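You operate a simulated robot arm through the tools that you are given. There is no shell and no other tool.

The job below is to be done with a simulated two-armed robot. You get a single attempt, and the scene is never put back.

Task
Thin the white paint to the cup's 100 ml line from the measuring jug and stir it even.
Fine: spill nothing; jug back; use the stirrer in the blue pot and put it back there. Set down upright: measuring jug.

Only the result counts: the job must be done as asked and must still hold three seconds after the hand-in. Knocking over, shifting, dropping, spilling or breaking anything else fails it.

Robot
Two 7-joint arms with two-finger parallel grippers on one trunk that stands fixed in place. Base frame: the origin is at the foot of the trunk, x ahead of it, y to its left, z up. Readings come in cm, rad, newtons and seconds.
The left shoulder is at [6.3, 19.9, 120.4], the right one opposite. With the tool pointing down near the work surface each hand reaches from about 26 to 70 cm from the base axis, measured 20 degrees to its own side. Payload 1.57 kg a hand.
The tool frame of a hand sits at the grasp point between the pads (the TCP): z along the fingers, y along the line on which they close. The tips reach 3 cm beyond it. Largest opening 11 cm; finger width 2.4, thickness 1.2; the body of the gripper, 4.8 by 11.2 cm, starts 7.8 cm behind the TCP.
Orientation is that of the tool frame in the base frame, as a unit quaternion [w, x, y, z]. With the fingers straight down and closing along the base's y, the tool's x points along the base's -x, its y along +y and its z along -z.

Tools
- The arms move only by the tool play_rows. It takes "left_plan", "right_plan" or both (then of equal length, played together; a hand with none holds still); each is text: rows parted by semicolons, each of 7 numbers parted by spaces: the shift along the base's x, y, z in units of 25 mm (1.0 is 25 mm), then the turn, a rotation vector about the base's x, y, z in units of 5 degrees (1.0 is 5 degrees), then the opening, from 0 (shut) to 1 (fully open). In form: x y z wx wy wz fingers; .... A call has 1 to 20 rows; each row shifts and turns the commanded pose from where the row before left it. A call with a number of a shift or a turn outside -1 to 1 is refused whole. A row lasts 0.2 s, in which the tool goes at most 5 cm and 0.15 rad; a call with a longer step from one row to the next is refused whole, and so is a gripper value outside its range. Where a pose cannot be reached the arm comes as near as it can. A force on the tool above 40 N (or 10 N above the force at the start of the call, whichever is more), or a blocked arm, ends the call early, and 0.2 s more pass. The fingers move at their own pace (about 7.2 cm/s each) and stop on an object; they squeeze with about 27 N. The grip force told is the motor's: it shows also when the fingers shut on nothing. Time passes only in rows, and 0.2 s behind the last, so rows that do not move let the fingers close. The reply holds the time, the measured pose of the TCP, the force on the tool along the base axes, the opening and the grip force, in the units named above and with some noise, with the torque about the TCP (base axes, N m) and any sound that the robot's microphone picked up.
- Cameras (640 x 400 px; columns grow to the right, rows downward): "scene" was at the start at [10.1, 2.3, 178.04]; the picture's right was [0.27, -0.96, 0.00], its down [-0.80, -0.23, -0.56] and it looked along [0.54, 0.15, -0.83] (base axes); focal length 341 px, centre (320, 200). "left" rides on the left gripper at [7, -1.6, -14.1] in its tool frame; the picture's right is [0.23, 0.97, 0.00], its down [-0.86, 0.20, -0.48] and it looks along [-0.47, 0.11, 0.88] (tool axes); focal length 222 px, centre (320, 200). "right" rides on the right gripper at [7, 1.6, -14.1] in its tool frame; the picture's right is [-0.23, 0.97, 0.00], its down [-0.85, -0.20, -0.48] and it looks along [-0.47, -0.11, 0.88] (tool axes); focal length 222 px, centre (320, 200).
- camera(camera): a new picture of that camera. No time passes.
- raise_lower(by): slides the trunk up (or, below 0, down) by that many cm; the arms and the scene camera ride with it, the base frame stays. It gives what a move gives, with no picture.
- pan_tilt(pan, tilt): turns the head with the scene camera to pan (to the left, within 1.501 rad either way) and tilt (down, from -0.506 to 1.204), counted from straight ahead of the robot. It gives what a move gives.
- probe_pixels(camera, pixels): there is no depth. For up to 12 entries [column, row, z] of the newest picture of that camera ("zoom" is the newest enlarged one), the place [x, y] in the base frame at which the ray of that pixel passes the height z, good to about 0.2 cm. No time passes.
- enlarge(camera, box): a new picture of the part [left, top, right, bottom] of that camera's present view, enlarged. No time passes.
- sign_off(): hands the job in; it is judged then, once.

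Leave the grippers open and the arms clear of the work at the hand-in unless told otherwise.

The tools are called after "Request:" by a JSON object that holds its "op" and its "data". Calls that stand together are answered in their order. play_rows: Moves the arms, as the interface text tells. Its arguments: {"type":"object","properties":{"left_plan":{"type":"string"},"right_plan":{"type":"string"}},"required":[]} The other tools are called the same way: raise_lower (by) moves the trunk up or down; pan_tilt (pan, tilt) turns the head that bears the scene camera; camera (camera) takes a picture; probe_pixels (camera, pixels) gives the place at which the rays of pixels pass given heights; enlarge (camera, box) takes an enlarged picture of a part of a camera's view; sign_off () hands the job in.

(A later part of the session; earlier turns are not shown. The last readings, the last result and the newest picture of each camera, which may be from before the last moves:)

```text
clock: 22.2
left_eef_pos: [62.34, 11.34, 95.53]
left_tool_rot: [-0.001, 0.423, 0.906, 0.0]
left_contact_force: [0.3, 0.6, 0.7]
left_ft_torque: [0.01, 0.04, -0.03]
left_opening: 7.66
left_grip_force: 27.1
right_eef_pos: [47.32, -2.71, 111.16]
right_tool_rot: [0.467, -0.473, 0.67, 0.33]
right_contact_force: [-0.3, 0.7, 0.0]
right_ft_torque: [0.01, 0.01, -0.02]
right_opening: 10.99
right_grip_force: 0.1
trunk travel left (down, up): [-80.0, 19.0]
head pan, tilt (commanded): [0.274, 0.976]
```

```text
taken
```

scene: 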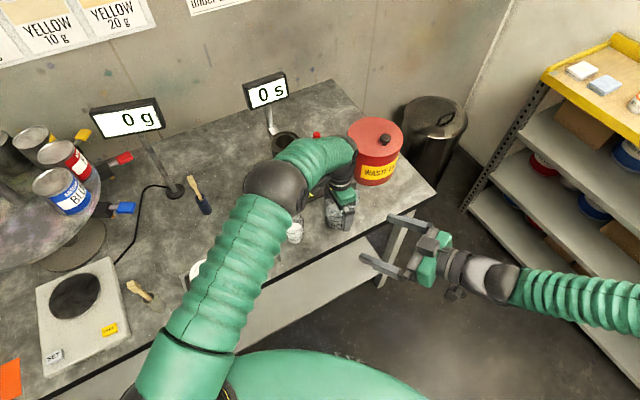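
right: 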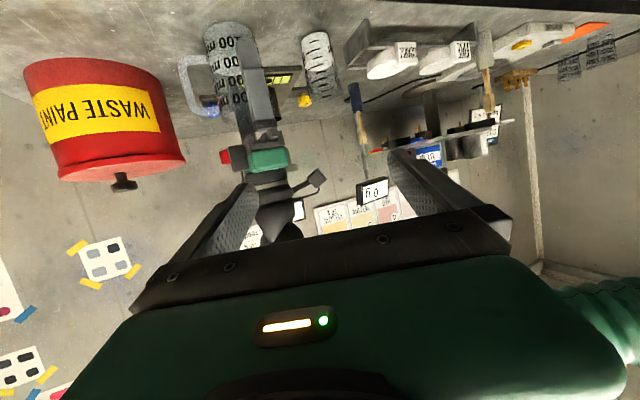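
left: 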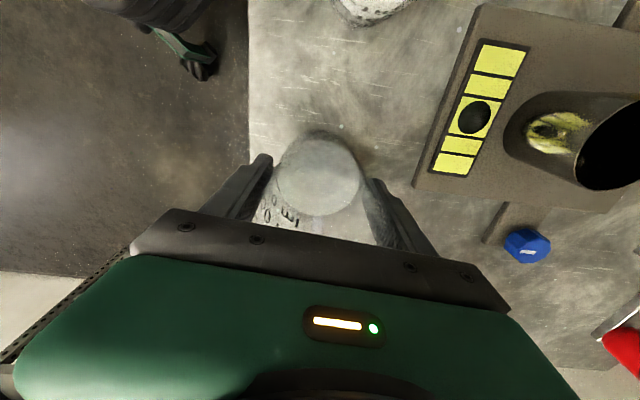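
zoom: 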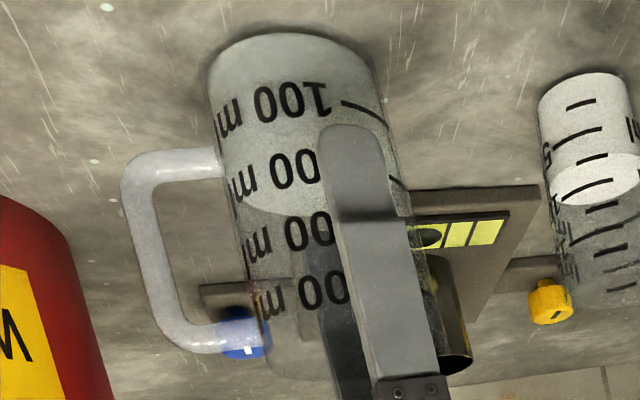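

The jug is gripped at a 7.66 cm opening with 27 N. I'll lift it slowly straight up 8 cm and check the weight and that it stays level.

Request:
{"op": "play_rows", "data": {"left_plan": "0 0 0.2 0 0 0 0;0 0 0.4 0 0 0 0;0 0 0.6 0 0 0 0;0 0 0.7 0 0 0 0;0 0 0.7 0 0 0 0;0 0 0.4 0 0 0 0;0 0 0.2 0 0 0 0;0 0 0 0 0 0 0"}}

Request:
{"op": "camera", "data": {"camera": "right"}}

Request:
{"op": "enlarge", "data": {"camera": "right", "box": [170, 10, 350, 130]}}

```text
clock: 24.1
left_eef_pos: [62.36, 11.3, 103.29]
left_tool_rot: [-0.001, 0.423, 0.906, 0.0]
left_contact_force: [1.4, -0.1, -1.7]
left_ft_torque: [0.0, 0.03, 0.02]
left_opening: 7.6
left_grip_force: 27.0
right_eef_pos: [47.3, -2.62, 111.13]
right_tool_rot: [0.468, -0.473, 0.67, 0.33]
right_contact_force: [0.1, -0.4, -0.3]
right_ft_torque: [0.01, 0.01, 0.01]
right_opening: 11.0
right_grip_force: 0.0
trunk travel left (down, up): [-80.0, 19.0]
head pan, tilt (commanded): [0.274, 0.976]
```

```text
taken
```

right: 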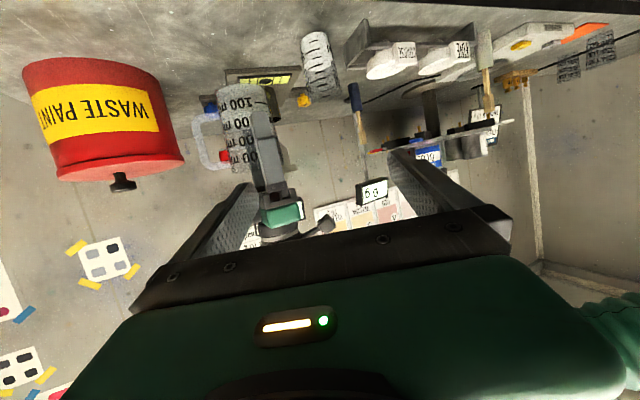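

```text
3.33 times, centred on (260, 70) of right
```

zoom: 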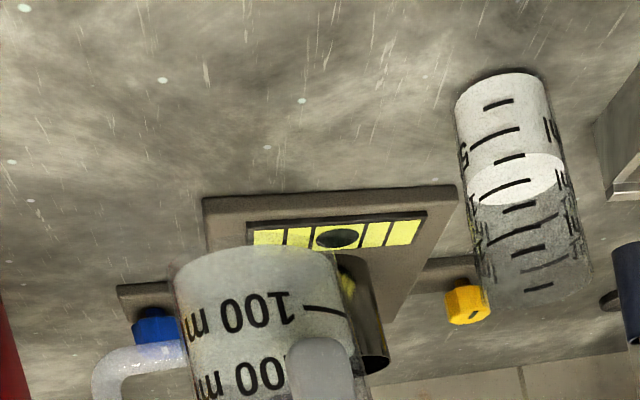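

The jug lifted cleanly and weighs only about 2 N. Next I'll tilt it about 40° towards the cup direction (axis (−0.766, −0.643)) while moving slowly closer at z≈104, still well below the pouring angle.

Request:
{"op": "play_rows", "data": {"left_plan": "-0.05 0.06 0.03 -0.3 -0.25 0 0;-0.09 0.11 0.03 -0.613 -0.514 0 0;-0.09 0.11 0.03 -0.613 -0.514 0 0;-0.09 0.11 0.03 -0.613 -0.514 0 0;-0.09 0.11 0.03 -0.613 -0.514 0 0;-0.09 0.11 0.03 -0.613 -0.514 0 0;-0.09 0.11 0.03 -0.613 -0.514 0 0;-0.09 0.11 0.03 -0.613 -0.514 0 0;-0.09 0.11 0.03 -0.613 -0.514 0 0;-0.09 0.11 0.03 -0.613 -0.514 0 0;-0.05 0.06 0.03 -0.3 -0.25 0 0;0 0 0 0 0 0 0"}}

Request:
{"op": "camera", "data": {"camera": "right"}}

Request:
{"op": "camera", "data": {"camera": "scene"}}

Request:
{"op": "camera", "data": {"camera": "left"}}

```text
clock: 26.6
left_eef_pos: [60.21, 14.37, 104.22]
left_tool_rot: [0.308, 0.397, 0.852, -0.144]
left_contact_force: [0.7, -0.5, -1.5]
left_ft_torque: [0.03, 0.05, 0.0]
left_opening: 7.6
left_grip_force: 26.7
right_eef_pos: [47.43, -2.68, 111.11]
right_tool_rot: [0.468, -0.473, 0.669, 0.331]
right_contact_force: [0.2, -0.3, -0.4]
right_ft_torque: [0.03, -0.01, -0.03]
right_opening: 11.02
right_grip_force: 0.1
trunk travel left (down, up): [-80.0, 19.0]
head pan, tilt (commanded): [0.274, 0.976]
```

```text
taken
```

right: 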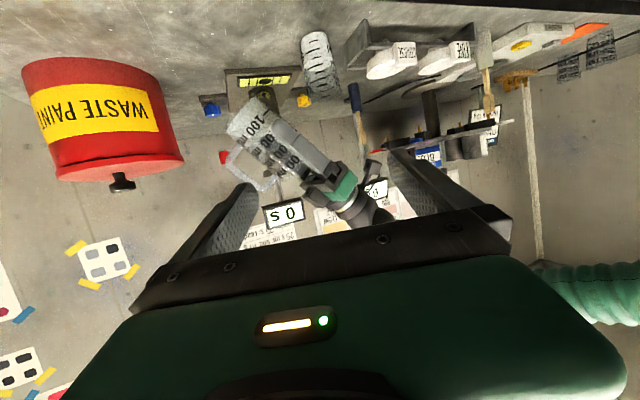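

```text
taken
```

scene: 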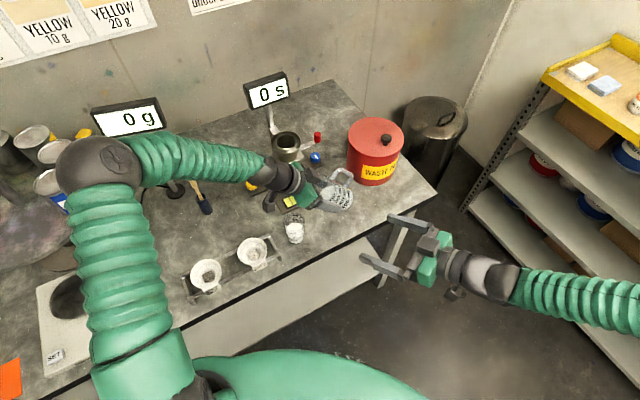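

```text
taken
```

left: 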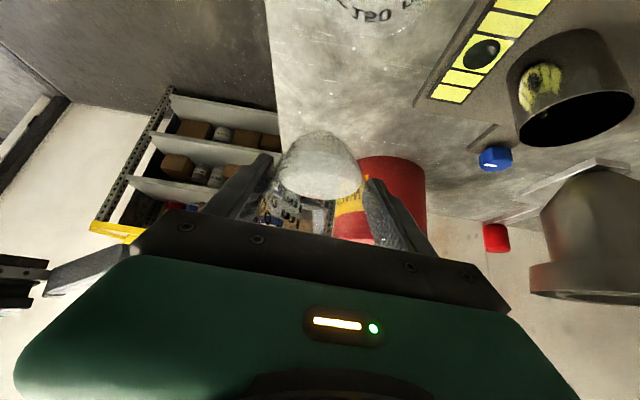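

The tilt is 40° with nothing poured and the grip steady. I'll move the lip over the cup, about 4 cm above its rim, and go on to 50° of tilt.

Request:
{"op": "play_rows", "data": {"left_plan": "-0.145 0.152 -0.1 -0.306 -0.257 0 0;-0.145 0.152 -0.2 -0.306 -0.257 0 0;-0.145 0.152 -0.3 -0.306 -0.257 0 0;-0.145 0.152 -0.36 -0.306 -0.257 0 0;-0.145 0.152 -0.36 -0.306 -0.257 0 0;0 0 0 0 0 0 0"}}

Request:
{"op": "enlarge", "data": {"camera": "right", "box": [230, 20, 370, 180]}}

Request:
{"op": "enlarge", "data": {"camera": "scene", "box": [250, 160, 370, 260]}}

Request:
{"op": "camera", "data": {"camera": "left"}}

```text
clock: 28.1
left_eef_pos: [58.31, 16.25, 100.96]
left_tool_rot: [0.381, 0.384, 0.822, -0.178]
left_contact_force: [-0.1, 0.1, -2.0]
left_ft_torque: [0.03, 0.05, 0.02]
left_opening: 7.59
left_grip_force: 27.8
right_eef_pos: [47.39, -2.43, 111.19]
right_tool_rot: [0.467, -0.473, 0.67, 0.33]
right_contact_force: [-0.1, 1.0, 0.5]
right_ft_torque: [0.02, -0.01, -0.02]
right_opening: 11.01
right_grip_force: 0.2
trunk travel left (down, up): [-80.0, 19.0]
head pan, tilt (commanded): [0.274, 0.976]
```

```text
2.50 times, centred on (300, 100) of right
```

zoom: 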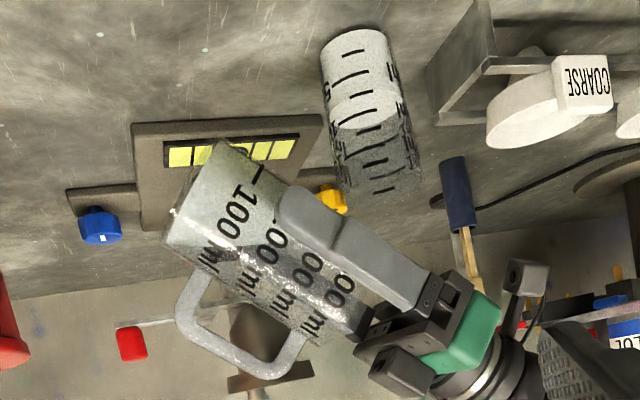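

```text
4.00 times, centred on (310, 210) of scene
```

zoom: 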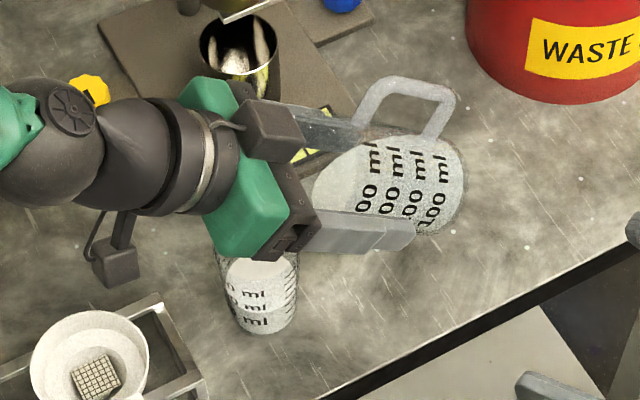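

```text
taken
```

left: 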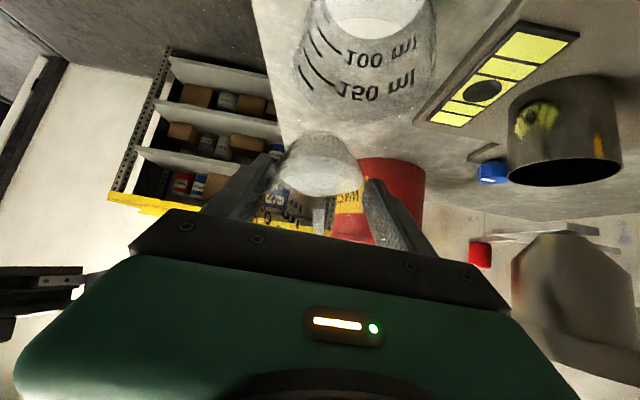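

The lip should now be over the cup, hidden behind the finger in the right view, with the cup's paint visible in the left view at (380,15). I'll enlarge the left view to see the liquid near the lip.

Request:
{"op": "enlarge", "data": {"camera": "left", "box": [250, 0, 450, 240]}}

Request:
{"op": "enlarge", "data": {"camera": "left", "box": [260, 120, 390, 215]}}

```text
1.67 times, centred on (350, 120) of left
```

zoom: 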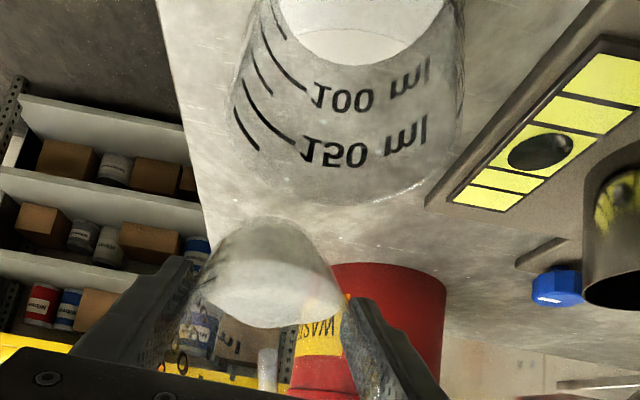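

```text
4.21 times, centred on (325, 168) of left
```

zoom: 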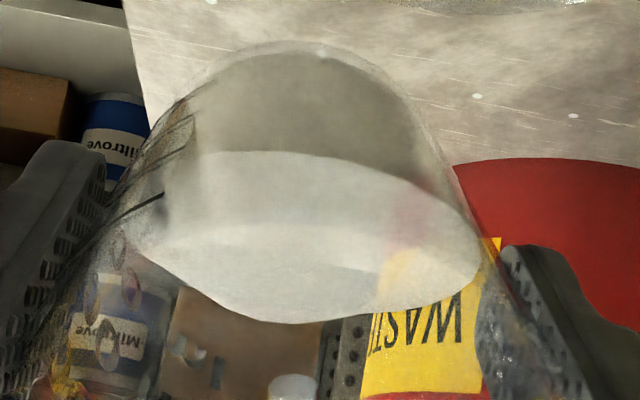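

In the left view the liquid's near edge is still short of the lip, and the cup mouth lies below it. The cup is about 0.3 cm to the side of the jug's plane, which I'll correct. Now I'll tilt to 60° with the lip held about 2 cm above the cup rim.

Request:
{"op": "play_rows", "data": {"left_plan": "0.035 0 -0.04 -0.306 -0.257 0 0;0.035 0 -0.04 -0.306 -0.257 0 0;0.035 0 -0.04 -0.306 -0.257 0 0;0.035 0 -0.04 -0.306 -0.257 0 0;0.035 0 -0.04 -0.306 -0.257 0 0;0 0 0 0 0 0 0"}}

Request:
{"op": "enlarge", "data": {"camera": "left", "box": [250, 0, 450, 240]}}

Request:
{"op": "enlarge", "data": {"camera": "right", "box": [250, 20, 370, 150]}}

Request:
{"op": "enlarge", "data": {"camera": "scene", "box": [250, 160, 370, 260]}}

```text
clock: 29.4
left_eef_pos: [58.76, 16.29, 100.38]
left_tool_rot: [0.451, 0.367, 0.786, -0.211]
left_contact_force: [0.1, -0.6, -1.0]
left_ft_torque: [0.04, 0.03, 0.01]
left_opening: 7.58
left_grip_force: 27.4
right_eef_pos: [47.37, -2.63, 111.05]
right_tool_rot: [0.467, -0.473, 0.67, 0.329]
right_contact_force: [-0.6, 0.2, -0.6]
right_ft_torque: [0.01, -0.01, 0.0]
right_opening: 10.98
right_grip_force: 0.0
trunk travel left (down, up): [-80.0, 19.0]
head pan, tilt (commanded): [0.274, 0.976]
```

```text
1.67 times, centred on (350, 120) of left
```

zoom: 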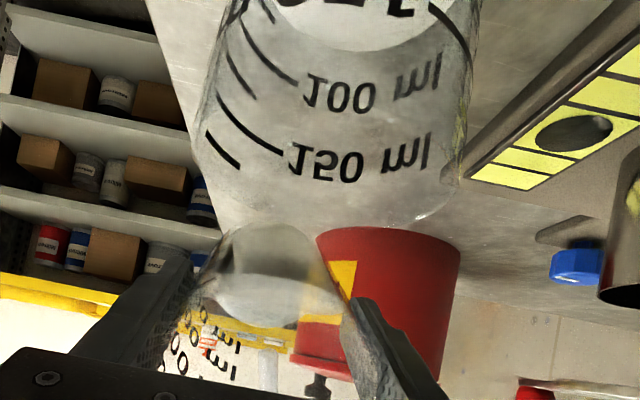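

```text
3.08 times, centred on (310, 85) of right
```

zoom: 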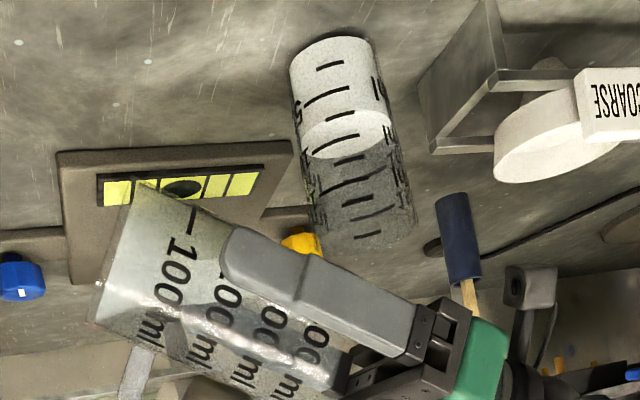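

```text
4.00 times, centred on (310, 210) of scene
```

zoom: 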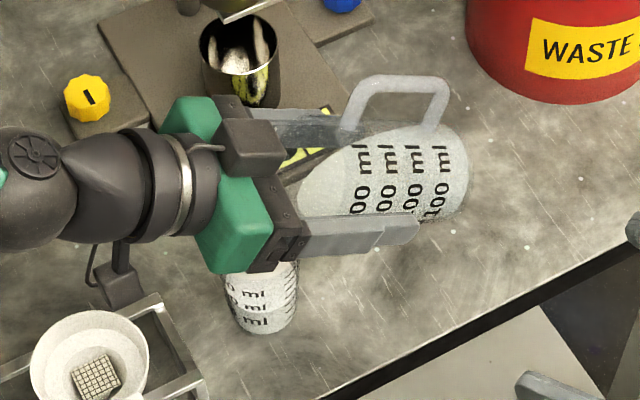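

At 60° the liquid edge is getting close to the lip. I'll enlarge the left view around the jug mouth.

Request:
{"op": "enlarge", "data": {"camera": "left", "box": [260, 110, 400, 215]}}

Request:
{"op": "enlarge", "data": {"camera": "right", "box": [285, 20, 360, 110]}}

```text
3.81 times, centred on (330, 162) of left
```

zoom: 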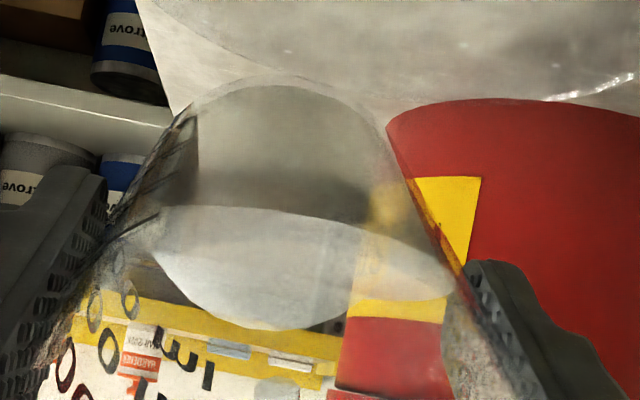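

```text
4.44 times, centred on (322, 65) of right
```

zoom: 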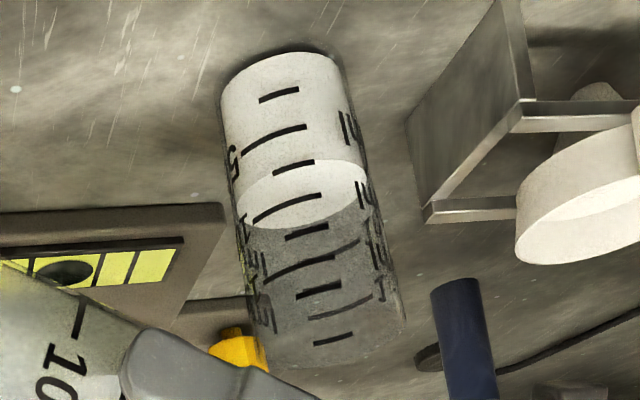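

The liquid's near edge now appears level with the lip at about (353,222), so pouring is imminent. The cup is still unchanged. I'll go in 1° steps, keeping the lip in place and waiting after each.

Request:
{"op": "play_rows", "data": {"left_plan": "0 0.005 0.042 -0.153 -0.129 0 0;0 0 0 0 0 0 0;0 0 0 0 0 0 0;0 0 0 0 0 0 0"}}

Request:
{"op": "enlarge", "data": {"camera": "right", "box": [285, 20, 360, 110]}}

Request:
{"op": "enlarge", "data": {"camera": "left", "box": [260, 0, 400, 215]}}

```text
clock: 30.4
left_eef_pos: [58.86, 16.31, 100.58]
left_tool_rot: [0.459, 0.364, 0.782, -0.212]
left_contact_force: [0.2, 0.2, -2.0]
left_ft_torque: [0.06, 0.06, -0.01]
left_opening: 7.61
left_grip_force: 27.3
right_eef_pos: [47.32, -2.5, 111.15]
right_tool_rot: [0.467, -0.473, 0.67, 0.33]
right_contact_force: [-0.2, -0.5, 0.3]
right_ft_torque: [0.02, 0.02, 0.0]
right_opening: 11.02
right_grip_force: 0.0
trunk travel left (down, up): [-80.0, 19.0]
head pan, tilt (commanded): [0.274, 0.976]
```

```text
4.44 times, centred on (322, 65) of right
```

zoom: 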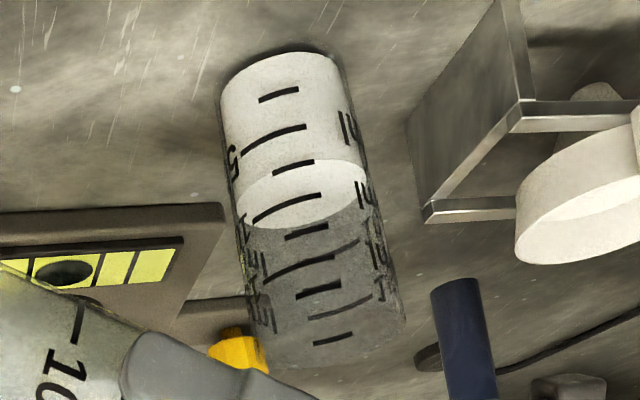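

```text
1.86 times, centred on (330, 108) of left
```

zoom: 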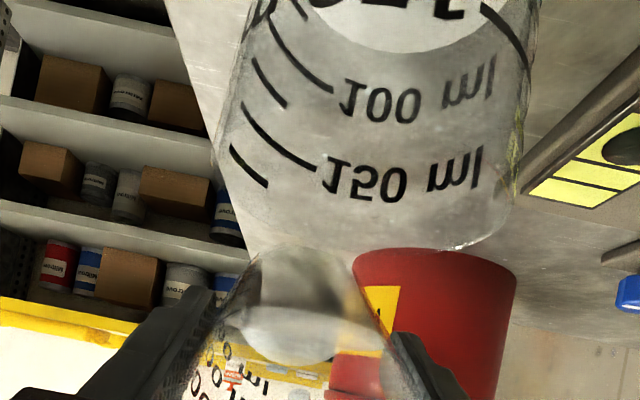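

No flow at 61°. I'll take the next 1° step.

Request:
{"op": "play_rows", "data": {"left_plan": "0 0.005 0.042 -0.153 -0.129 0 0;0 0 0 0 0 0 0;0 0 0 0 0 0 0;0 0 0 0 0 0 0"}}

Request:
{"op": "enlarge", "data": {"camera": "right", "box": [285, 20, 360, 110]}}

Request:
{"op": "enlarge", "data": {"camera": "left", "box": [260, 0, 400, 215]}}

```text
clock: 31.4
left_eef_pos: [58.89, 16.22, 100.59]
left_tool_rot: [0.465, 0.363, 0.778, -0.217]
left_contact_force: [-0.3, 0.0, -2.7]
left_ft_torque: [0.0, 0.07, 0.01]
left_opening: 7.58
left_grip_force: 27.0
right_eef_pos: [47.38, -2.49, 111.18]
right_tool_rot: [0.467, -0.474, 0.67, 0.33]
right_contact_force: [0.2, 0.0, 1.1]
right_ft_torque: [0.0, -0.01, 0.04]
right_opening: 11.01
right_grip_force: 0.1
trunk travel left (down, up): [-80.0, 19.0]
head pan, tilt (commanded): [0.274, 0.976]
```

```text
4.44 times, centred on (322, 65) of right
```

zoom: 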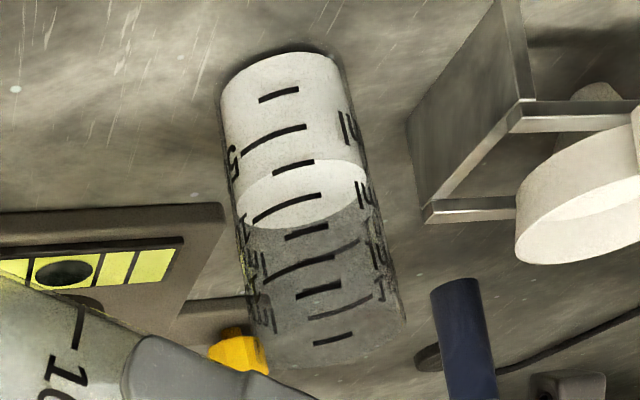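

```text
1.86 times, centred on (330, 108) of left
```

zoom: 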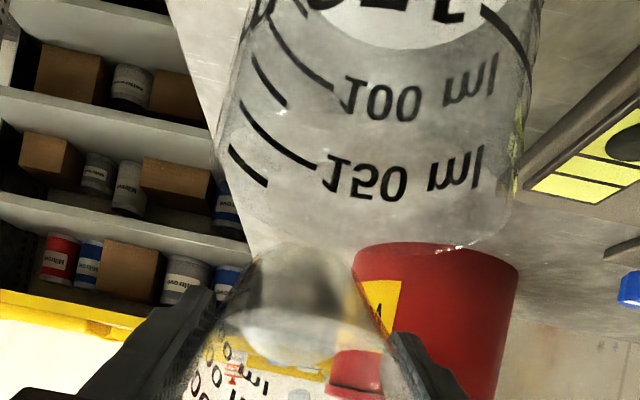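

Still no flow at 62°. The next step is 1.5°.

Request:
{"op": "play_rows", "data": {"left_plan": "0 0.005 0.04 -0.153 -0.129 0 0;0 0 0.02 -0.076 -0.064 0 0;0 0 0 0 0 0 0;0 0 0 0 0 0 0"}}

Request:
{"op": "enlarge", "data": {"camera": "right", "box": [285, 20, 360, 110]}}

Request:
{"op": "enlarge", "data": {"camera": "left", "box": [260, 0, 400, 215]}}

```text
clock: 32.5
left_eef_pos: [58.88, 16.27, 100.86]
left_tool_rot: [0.476, 0.36, 0.771, -0.222]
left_contact_force: [0.1, -0.4, -1.6]
left_ft_torque: [0.01, 0.05, -0.01]
left_opening: 7.58
left_grip_force: 27.3
right_eef_pos: [47.22, -2.51, 111.17]
right_tool_rot: [0.467, -0.474, 0.67, 0.33]
right_contact_force: [0.1, 0.5, -0.4]
right_ft_torque: [-0.04, 0.02, 0.0]
right_opening: 11.0
right_grip_force: 0.0
trunk travel left (down, up): [-80.0, 19.0]
head pan, tilt (commanded): [0.274, 0.976]
```

```text
4.44 times, centred on (322, 65) of right
```

zoom: 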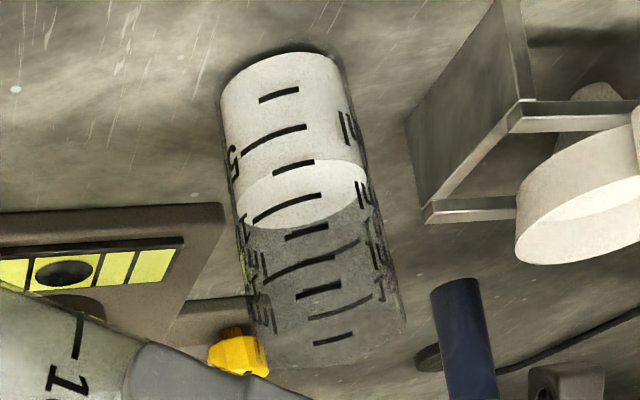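

```text
1.86 times, centred on (330, 108) of left
```

zoom: 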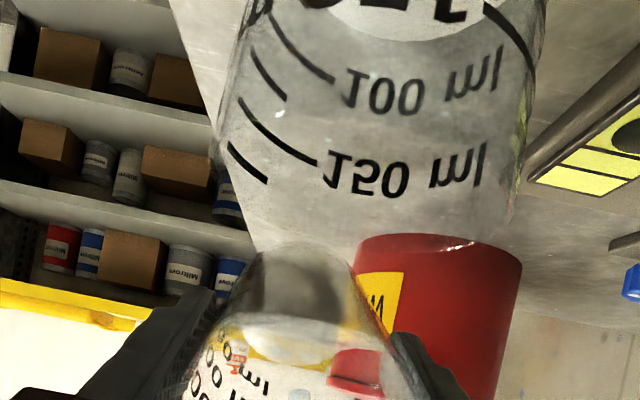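

At 63.4° the cup is still unchanged and the liquid lens is thinning. I'll continue by 1°.

Request:
{"op": "play_rows", "data": {"left_plan": "0 0.005 0.042 -0.153 -0.129 0 0;0 0 0 0 0 0 0;0 0 0 0 0 0 0;0 0 0 0 0 0 0"}}

Request:
{"op": "enlarge", "data": {"camera": "right", "box": [285, 20, 360, 110]}}

Request:
{"op": "enlarge", "data": {"camera": "left", "box": [280, 130, 380, 200]}}

```text
clock: 33.5
left_eef_pos: [58.89, 16.37, 100.96]
left_tool_rot: [0.483, 0.357, 0.767, -0.225]
left_contact_force: [-0.3, -0.5, -2.1]
left_ft_torque: [0.03, 0.02, -0.02]
left_opening: 7.59
left_grip_force: 26.2
right_eef_pos: [47.22, -2.49, 111.15]
right_tool_rot: [0.468, -0.473, 0.669, 0.331]
right_contact_force: [0.2, 0.0, 0.8]
right_ft_torque: [0.01, -0.02, 0.0]
right_opening: 11.02
right_grip_force: 0.1
trunk travel left (down, up): [-80.0, 19.0]
head pan, tilt (commanded): [0.274, 0.976]
```

```text
4.44 times, centred on (322, 65) of right
```

zoom: 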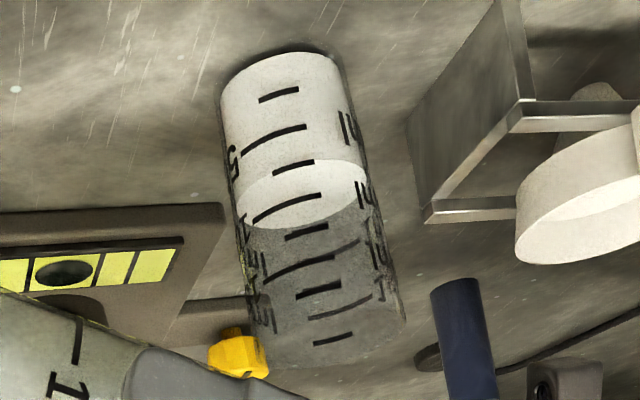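

```text
5.71 times, centred on (330, 165) of left
```

zoom: 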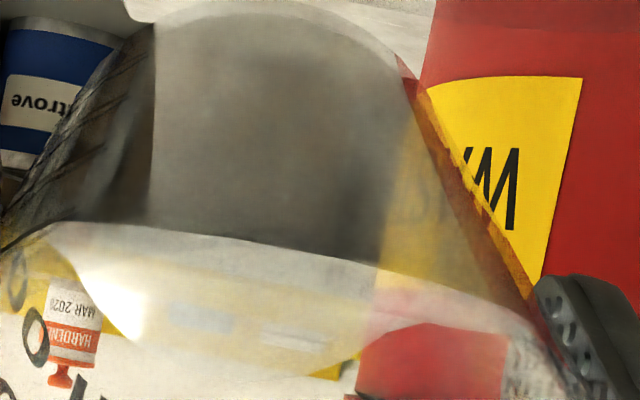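

The liquid edge is now essentially at the lip by my geometry. I'll go another 1° and watch for the start of flow.

Request:
{"op": "play_rows", "data": {"left_plan": "0 0.005 0.042 -0.153 -0.129 0 0;0 0 0 0 0 0 0;0 0 0 0 0 0 0"}}

Request:
{"op": "enlarge", "data": {"camera": "right", "box": [285, 20, 360, 110]}}

Request:
{"op": "enlarge", "data": {"camera": "left", "box": [260, 0, 400, 215]}}

```text
clock: 34.2
left_eef_pos: [58.92, 16.3, 100.89]
left_tool_rot: [0.489, 0.357, 0.762, -0.229]
left_contact_force: [0.2, -0.4, -2.1]
left_ft_torque: [0.04, 0.06, 0.02]
left_opening: 7.59
left_grip_force: 26.6
right_eef_pos: [47.24, -2.43, 111.11]
right_tool_rot: [0.467, -0.474, 0.67, 0.33]
right_contact_force: [-0.9, -0.1, -0.6]
right_ft_torque: [0.0, 0.04, -0.01]
right_opening: 11.01
right_grip_force: 0.0
trunk travel left (down, up): [-80.0, 19.0]
head pan, tilt (commanded): [0.274, 0.976]
```

```text
4.44 times, centred on (322, 65) of right
```

zoom: 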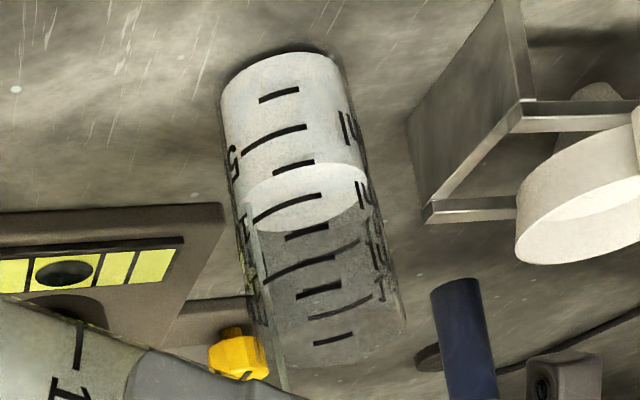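

```text
1.86 times, centred on (330, 108) of left
```

zoom: 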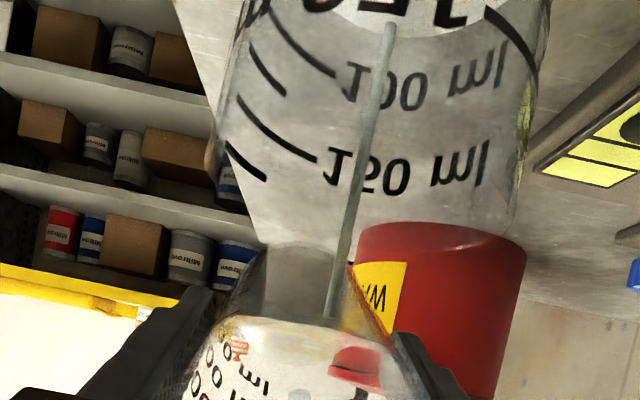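

Flow has started: a thin stream runs from the lip into the cup, but it enters only about 0.6 cm inside the near wall. I'll shift the jug 0.6 cm further over the cup while watching the level.

Request:
{"op": "play_rows", "data": {"left_plan": "-0.08 0.095 0 0 0 0 0;-0.08 0.095 0 0 0 0 0"}}

Request:
{"op": "enlarge", "data": {"camera": "right", "box": [285, 20, 360, 110]}}

Request:
{"op": "enlarge", "data": {"camera": "left", "box": [260, 0, 400, 215]}}

```text
clock: 34.9
left_eef_pos: [58.39, 16.86, 100.99]
left_tool_rot: [0.49, 0.356, 0.762, -0.228]
left_contact_force: [0.8, -0.6, -2.1]
left_ft_torque: [0.06, 0.03, 0.0]
left_opening: 7.59
left_grip_force: 26.8
right_eef_pos: [47.34, -2.55, 111.05]
right_tool_rot: [0.468, -0.473, 0.67, 0.33]
right_contact_force: [0.3, 0.3, 0.2]
right_ft_torque: [0.01, 0.0, -0.01]
right_opening: 10.99
right_grip_force: 0.1
trunk travel left (down, up): [-80.0, 19.0]
head pan, tilt (commanded): [0.274, 0.976]
```

```text
4.44 times, centred on (322, 65) of right
```

zoom: 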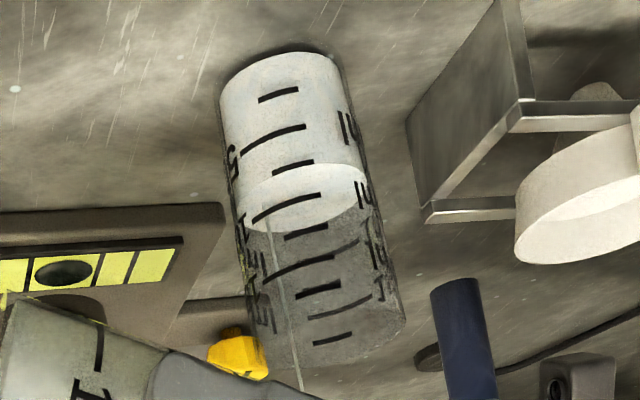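

```text
1.86 times, centred on (330, 108) of left
```

zoom: 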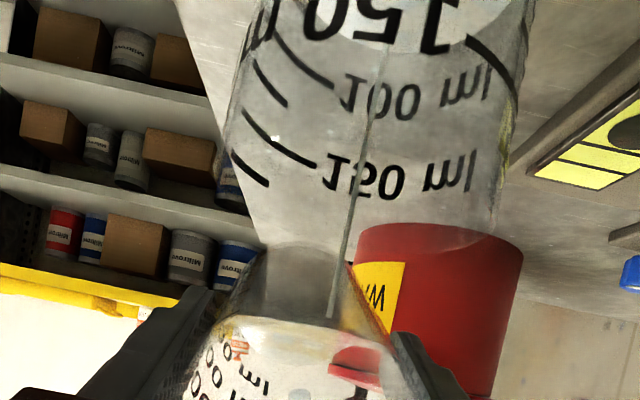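

The stream is more central now and thinning out, and the level has risen a little. I'll add 1° more and let it run.

Request:
{"op": "play_rows", "data": {"left_plan": "0 0.005 0.042 -0.153 -0.129 0 0;0 0 0 0 0 0 0;0 0 0 0 0 0 0;0 0 0 0 0 0 0;0 0 0 0 0 0 0"}}

Request:
{"op": "enlarge", "data": {"camera": "right", "box": [285, 20, 360, 110]}}

Request:
{"op": "enlarge", "data": {"camera": "left", "box": [260, 0, 400, 215]}}

```text
clock: 36.0
left_eef_pos: [58.38, 16.77, 101.05]
left_tool_rot: [0.496, 0.353, 0.759, -0.231]
left_contact_force: [-0.6, 0.2, -2.2]
left_ft_torque: [0.01, 0.05, 0.01]
left_opening: 7.56
left_grip_force: 27.5
right_eef_pos: [47.33, -2.59, 111.04]
right_tool_rot: [0.468, -0.473, 0.671, 0.329]
right_contact_force: [-0.1, 0.7, 0.0]
right_ft_torque: [-0.04, -0.02, -0.01]
right_opening: 11.01
right_grip_force: 0.1
trunk travel left (down, up): [-80.0, 19.0]
head pan, tilt (commanded): [0.274, 0.976]
```

```text
4.44 times, centred on (322, 65) of right
```

zoom: 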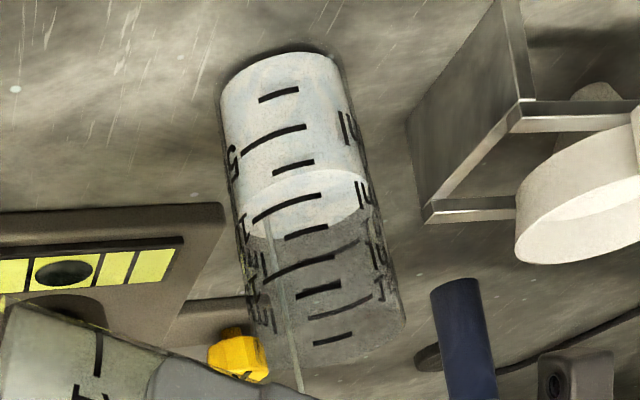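

```text
1.86 times, centred on (330, 108) of left
```

zoom: 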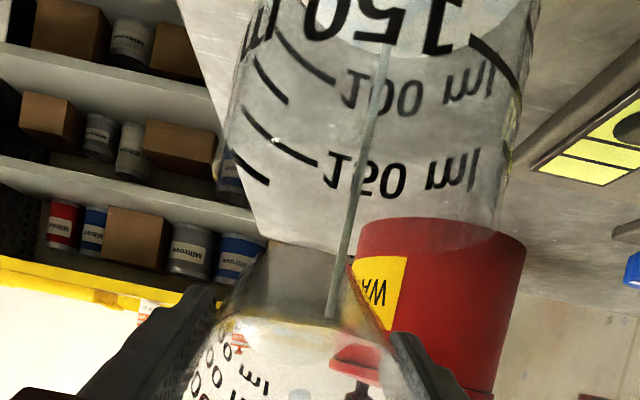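

The level is climbing past the 75 ml tick and the stream is still running. I'll hold and let it run another second.

Request:
{"op": "play_rows", "data": {"left_plan": "0 0 0 0 0 0 0;0 0 0 0 0 0 0;0 0 0 0 0 0 0;0 0 0 0 0 0 0;0 0 0 0 0 0 0"}}

Request:
{"op": "enlarge", "data": {"camera": "right", "box": [285, 20, 360, 110]}}

Request:
{"op": "enlarge", "data": {"camera": "left", "box": [260, 0, 400, 215]}}

```text
clock: 37.2
left_eef_pos: [58.44, 16.84, 101.15]
left_tool_rot: [0.496, 0.354, 0.759, -0.23]
left_contact_force: [0.1, -0.8, -1.3]
left_ft_torque: [0.02, 0.06, 0.01]
left_opening: 7.56
left_grip_force: 27.0
right_eef_pos: [47.25, -2.66, 111.12]
right_tool_rot: [0.467, -0.473, 0.67, 0.329]
right_contact_force: [0.2, 0.0, -0.1]
right_ft_torque: [0.01, 0.0, 0.02]
right_opening: 10.99
right_grip_force: 0.0
trunk travel left (down, up): [-80.0, 19.0]
head pan, tilt (commanded): [0.274, 0.976]
```

```text
4.44 times, centred on (322, 65) of right
```

zoom: 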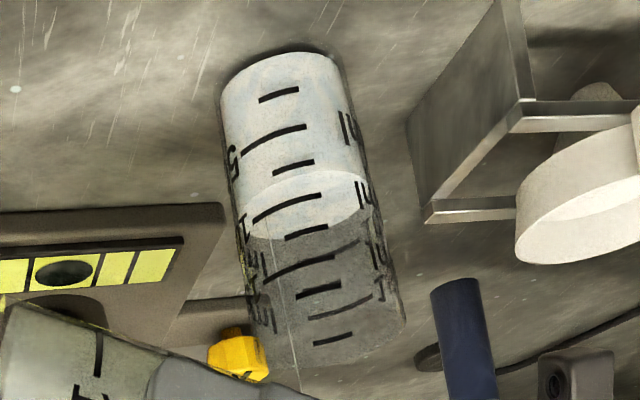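

```text
1.86 times, centred on (330, 108) of left
```

zoom: 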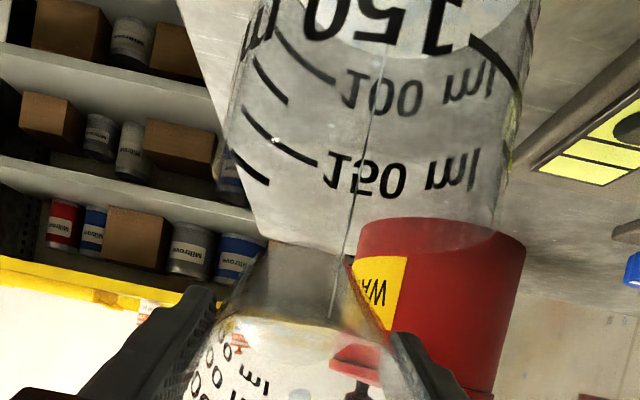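

The stream tails off on its own after each step. I'll add another 1° and wait.

Request:
{"op": "play_rows", "data": {"left_plan": "0 0.005 0.042 -0.153 -0.129 0 0;0 0 0 0 0 0 0;0 0 0 0 0 0 0;0 0 0 0 0 0 0;0 0 0 0 0 0 0;0 0 0 0 0 0 0;0 0 0 0 0 0 0;0 0 0 0 0 0 0;0 0 0 0 0 0 0"}}

Request:
{"op": "enlarge", "data": {"camera": "right", "box": [285, 20, 360, 110]}}

Request:
{"op": "enlarge", "data": {"camera": "left", "box": [260, 0, 400, 215]}}

```text
clock: 39.2
left_eef_pos: [58.38, 16.79, 101.25]
left_tool_rot: [0.503, 0.352, 0.754, -0.234]
left_contact_force: [0.4, 0.2, -1.3]
left_ft_torque: [0.03, 0.0, 0.0]
left_opening: 7.52
left_grip_force: 26.8
right_eef_pos: [47.31, -2.49, 111.09]
right_tool_rot: [0.467, -0.474, 0.669, 0.331]
right_contact_force: [0.1, 0.3, 0.4]
right_ft_torque: [0.0, 0.01, -0.01]
right_opening: 11.01
right_grip_force: 0.1
trunk travel left (down, up): [-80.0, 19.0]
head pan, tilt (commanded): [0.274, 0.976]
```

```text
4.44 times, centred on (322, 65) of right
```

zoom: 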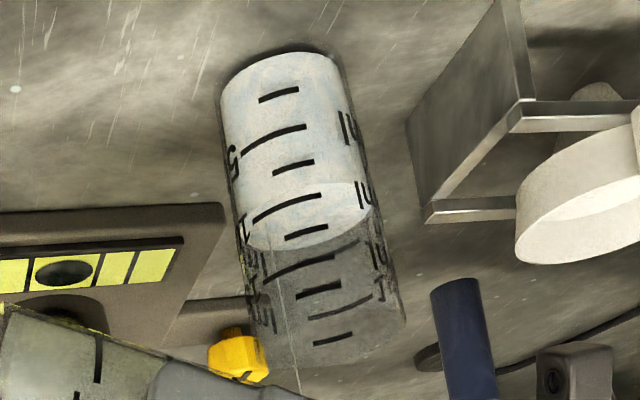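

```text
1.86 times, centred on (330, 108) of left
```

zoom: 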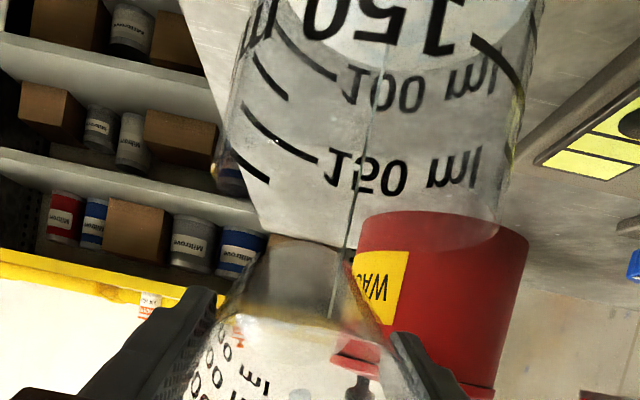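

The level is now about 87 ml. I'll take a tighter view to measure it against the 100 ml tick before the next step.

Request:
{"op": "enlarge", "data": {"camera": "right", "box": [296, 40, 340, 80]}}

```text
10.00 times, centred on (318, 60) of right
```

zoom: 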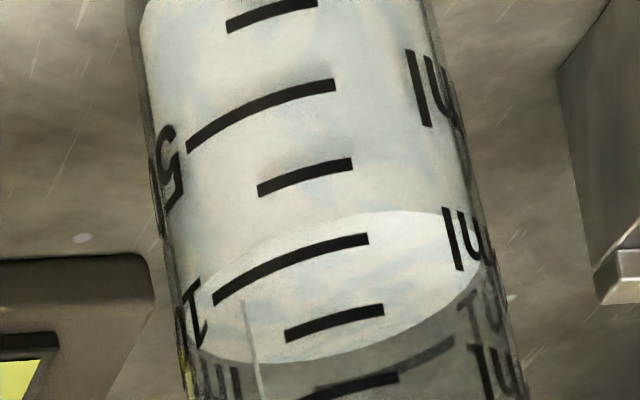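

At 10× the paint edge is about two thirds of the way from 75 to 100, so about 90 ml. I'll give one more 0.8° step and wait.

Request:
{"op": "play_rows", "data": {"left_plan": "0 0.004 0.034 -0.122 -0.103 0 0;0 0 0 0 0 0 0;0 0 0 0 0 0 0;0 0 0 0 0 0 0;0 0 0 0 0 0 0;0 0 0 0 0 0 0;0 0 0 0 0 0 0"}}

Request:
{"op": "enlarge", "data": {"camera": "right", "box": [296, 40, 340, 80]}}

Request:
{"op": "enlarge", "data": {"camera": "left", "box": [260, 0, 400, 215]}}

```text
clock: 40.9
left_eef_pos: [58.37, 16.66, 101.23]
left_tool_rot: [0.508, 0.35, 0.75, -0.237]
left_contact_force: [-0.2, -0.1, -1.0]
left_ft_torque: [0.04, 0.0, -0.03]
left_opening: 7.54
left_grip_force: 26.6
right_eef_pos: [47.36, -2.55, 111.19]
right_tool_rot: [0.468, -0.473, 0.67, 0.33]
right_contact_force: [-0.7, 0.4, -0.4]
right_ft_torque: [-0.01, -0.03, -0.04]
right_opening: 11.03
right_grip_force: 0.1
trunk travel left (down, up): [-80.0, 19.0]
head pan, tilt (commanded): [0.274, 0.976]
```

```text
10.00 times, centred on (318, 60) of right
```

zoom: 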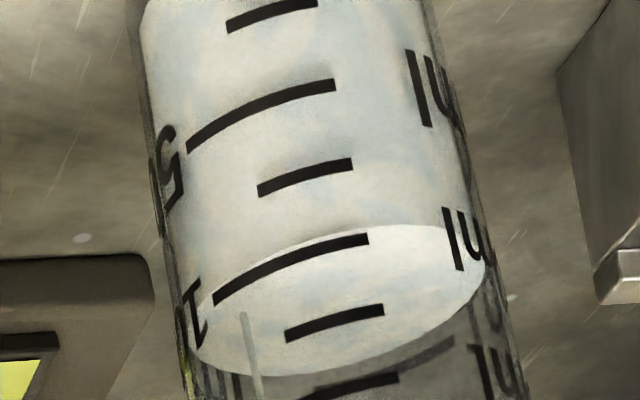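

```text
1.86 times, centred on (330, 108) of left
```

zoom: 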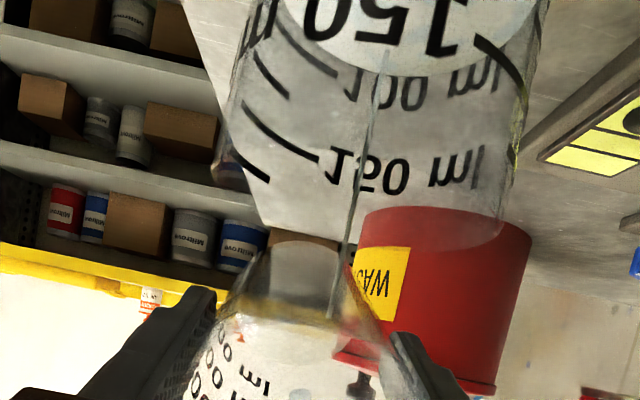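

It's about 94–95 ml with a trickle still running. I'll hold for a second.

Request:
{"op": "play_rows", "data": {"left_plan": "0 0 0 0 0 0 0;0 0 0 0 0 0 0;0 0 0 0 0 0 0;0 0 0 0 0 0 0;0 0 0 0 0 0 0"}}

Request:
{"op": "enlarge", "data": {"camera": "right", "box": [296, 40, 340, 80]}}

```text
clock: 42.0
left_eef_pos: [58.35, 16.74, 101.27]
left_tool_rot: [0.509, 0.35, 0.751, -0.236]
left_contact_force: [-0.6, -0.1, -1.4]
left_ft_torque: [0.02, 0.02, 0.01]
left_opening: 7.54
left_grip_force: 27.1
right_eef_pos: [47.41, -2.53, 111.12]
right_tool_rot: [0.467, -0.474, 0.67, 0.33]
right_contact_force: [0.4, 0.0, -0.5]
right_ft_torque: [-0.03, 0.0, 0.02]
right_opening: 10.99
right_grip_force: 0.1
trunk travel left (down, up): [-80.0, 19.0]
head pan, tilt (commanded): [0.274, 0.976]
```

```text
10.00 times, centred on (318, 60) of right
```

zoom: 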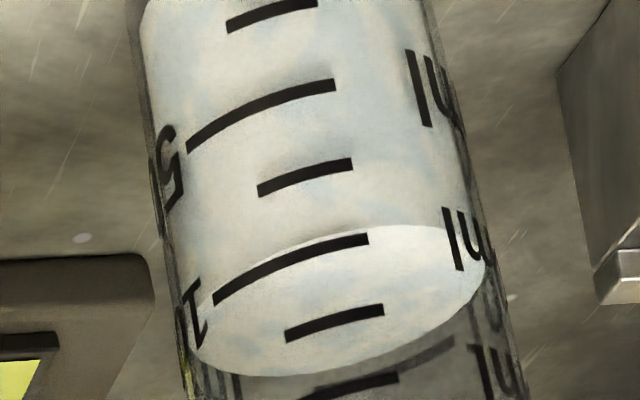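

Flow has stopped at about 95 ml: the edge is at row ~239 against the 100 ml tick at ~251. I'll give 0.7° more and wait.

Request:
{"op": "play_rows", "data": {"left_plan": "0 0.003 0.03 -0.107 -0.09 0 0;0 0 0 0 0 0 0;0 0 0 0 0 0 0;0 0 0 0 0 0 0;0 0 0 0 0 0 0;0 0 0 0 0 0 0;0 0 0 0 0 0 0"}}

Request:
{"op": "enlarge", "data": {"camera": "right", "box": [296, 40, 340, 80]}}

Request:
{"op": "enlarge", "data": {"camera": "left", "box": [260, 0, 400, 215]}}

```text
clock: 43.6
left_eef_pos: [58.27, 17.03, 101.48]
left_tool_rot: [0.513, 0.349, 0.747, -0.239]
left_contact_force: [-0.6, 0.5, -2.0]
left_ft_torque: [0.04, 0.01, -0.02]
left_opening: 7.52
left_grip_force: 26.6
right_eef_pos: [47.25, -2.59, 111.17]
right_tool_rot: [0.467, -0.474, 0.669, 0.331]
right_contact_force: [0.6, 0.3, -0.6]
right_ft_torque: [-0.01, -0.02, 0.0]
right_opening: 10.99
right_grip_force: 0.1
trunk travel left (down, up): [-80.0, 19.0]
head pan, tilt (commanded): [0.274, 0.976]
```

```text
10.00 times, centred on (318, 60) of right
```

zoom: 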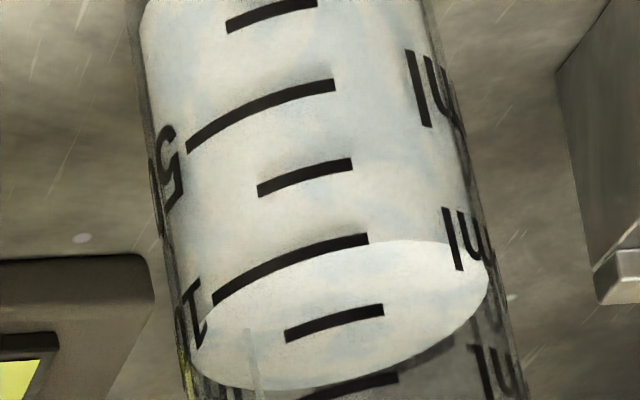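

```text
1.86 times, centred on (330, 108) of left
```

zoom: 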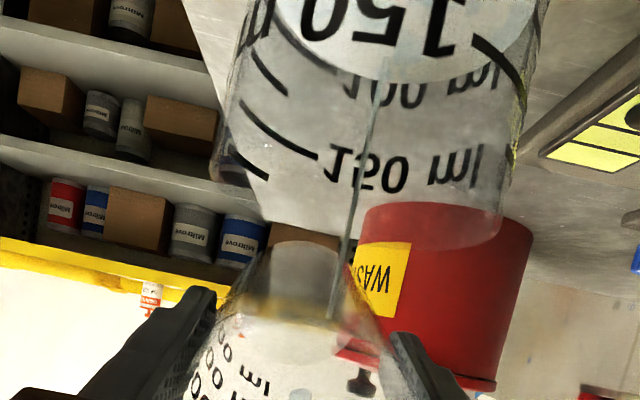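

The paint edge is now right at the 100 ml tick. I'll stop the flow by tilting back quickly while the lip stays over the cup and rises slightly.

Request:
{"op": "play_rows", "data": {"left_plan": "0 0 0 0.76 0.64 0 0;0 0 0.02 0.76 0.64 0 0;0 0 0.05 0.6 0.5 0 0;0 0 0 0 0 0 0;0 0 0 0 0 0 0"}}

Request:
{"op": "enlarge", "data": {"camera": "right", "box": [296, 40, 340, 80]}}

Request:
{"op": "enlarge", "data": {"camera": "left", "box": [260, 0, 400, 215]}}

Request:
{"op": "enlarge", "data": {"camera": "right", "box": [250, 20, 370, 150]}}

```text
clock: 44.9
left_eef_pos: [58.33, 16.73, 101.71]
left_tool_rot: [0.418, 0.375, 0.804, -0.195]
left_contact_force: [0.9, -1.4, -1.7]
left_ft_torque: [0.01, 0.03, -0.01]
left_opening: 7.55
left_grip_force: 27.0
right_eef_pos: [47.25, -2.44, 111.22]
right_tool_rot: [0.466, -0.474, 0.67, 0.33]
right_contact_force: [-0.3, 0.1, 0.8]
right_ft_torque: [0.0, -0.03, 0.02]
right_opening: 11.03
right_grip_force: 0.0
trunk travel left (down, up): [-80.0, 19.0]
head pan, tilt (commanded): [0.274, 0.976]
```

```text
10.00 times, centred on (318, 60) of right
```

zoom: 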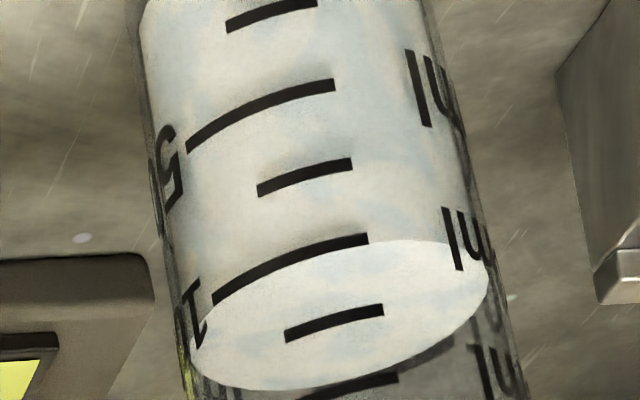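

```text
1.86 times, centred on (330, 108) of left
```

zoom: 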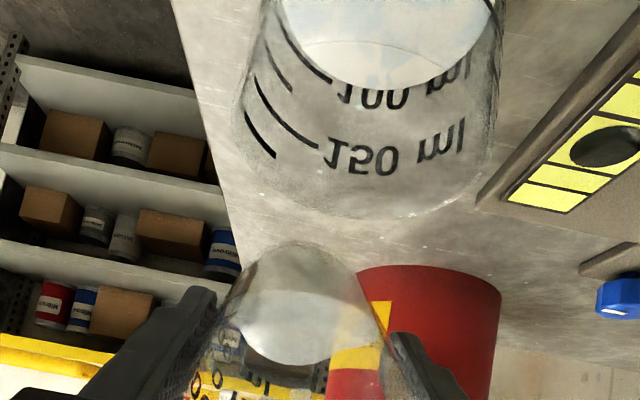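

```text
3.08 times, centred on (310, 85) of right
```

zoom: 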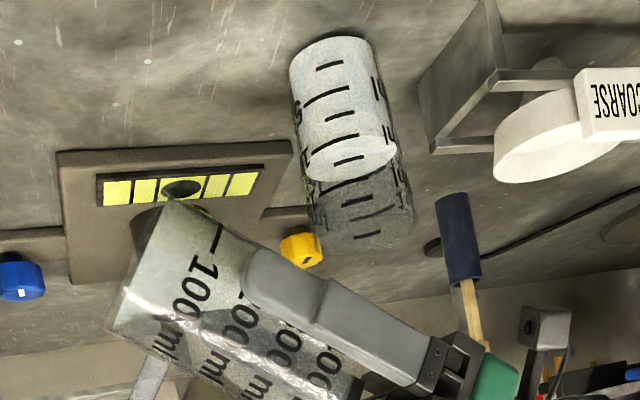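

The stream has stopped, and both views put the level at the 100 ml line (about 99–100 ml). I'll bring the jug back: raise it, tilt it upright and return it above its original place.

Request:
{"op": "play_rows", "data": {"left_plan": "0 0 0.5 0.6 0.5 0 0;0 0 0.5 0.766 0.643 0 0;0.178 -0.24 0 0.766 0.643 0 0;0.178 -0.24 0 0.766 0.643 0 0;0.178 -0.24 0 0.766 0.643 0 0;0.178 -0.24 0 0.766 0.643 0 0;0.178 -0.24 0 0.766 0.643 0 0;0.178 -0.24 0 0.766 0.643 0 0;0.178 -0.24 0 0.766 0.643 0 0;0.178 -0.24 0 0.766 0.643 0 0;0.178 -0.24 0 0.766 0.643 0 0;0 0 0 0 0 0 0"}}

Request:
{"op": "camera", "data": {"camera": "left"}}

Request:
{"op": "camera", "data": {"camera": "right"}}

```text
clock: 47.5
left_eef_pos: [62.47, 11.24, 104.05]
left_tool_rot: [0.008, 0.424, 0.906, -0.003]
left_contact_force: [0.3, -0.3, -1.9]
left_ft_torque: [0.04, -0.02, 0.02]
left_opening: 7.52
left_grip_force: 27.3
right_eef_pos: [47.3, -2.69, 111.12]
right_tool_rot: [0.467, -0.474, 0.669, 0.331]
right_contact_force: [0.2, -0.1, 0.1]
right_ft_torque: [-0.02, -0.02, 0.0]
right_opening: 11.0
right_grip_force: 0.0
trunk travel left (down, up): [-80.0, 19.0]
head pan, tilt (commanded): [0.274, 0.976]
```

```text
taken
```

left: 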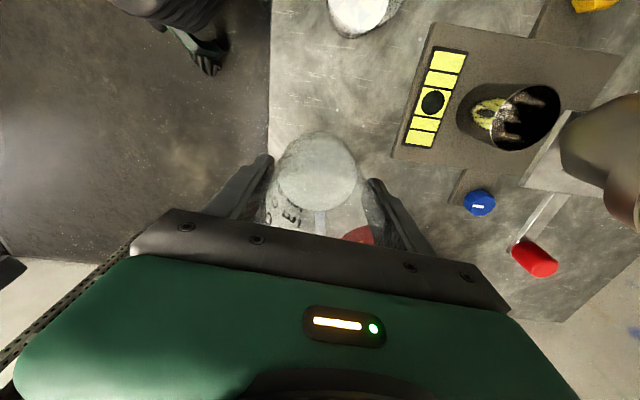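

```text
taken
```

right: 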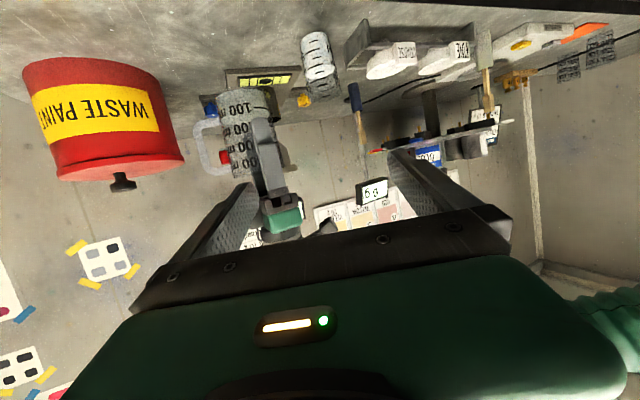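

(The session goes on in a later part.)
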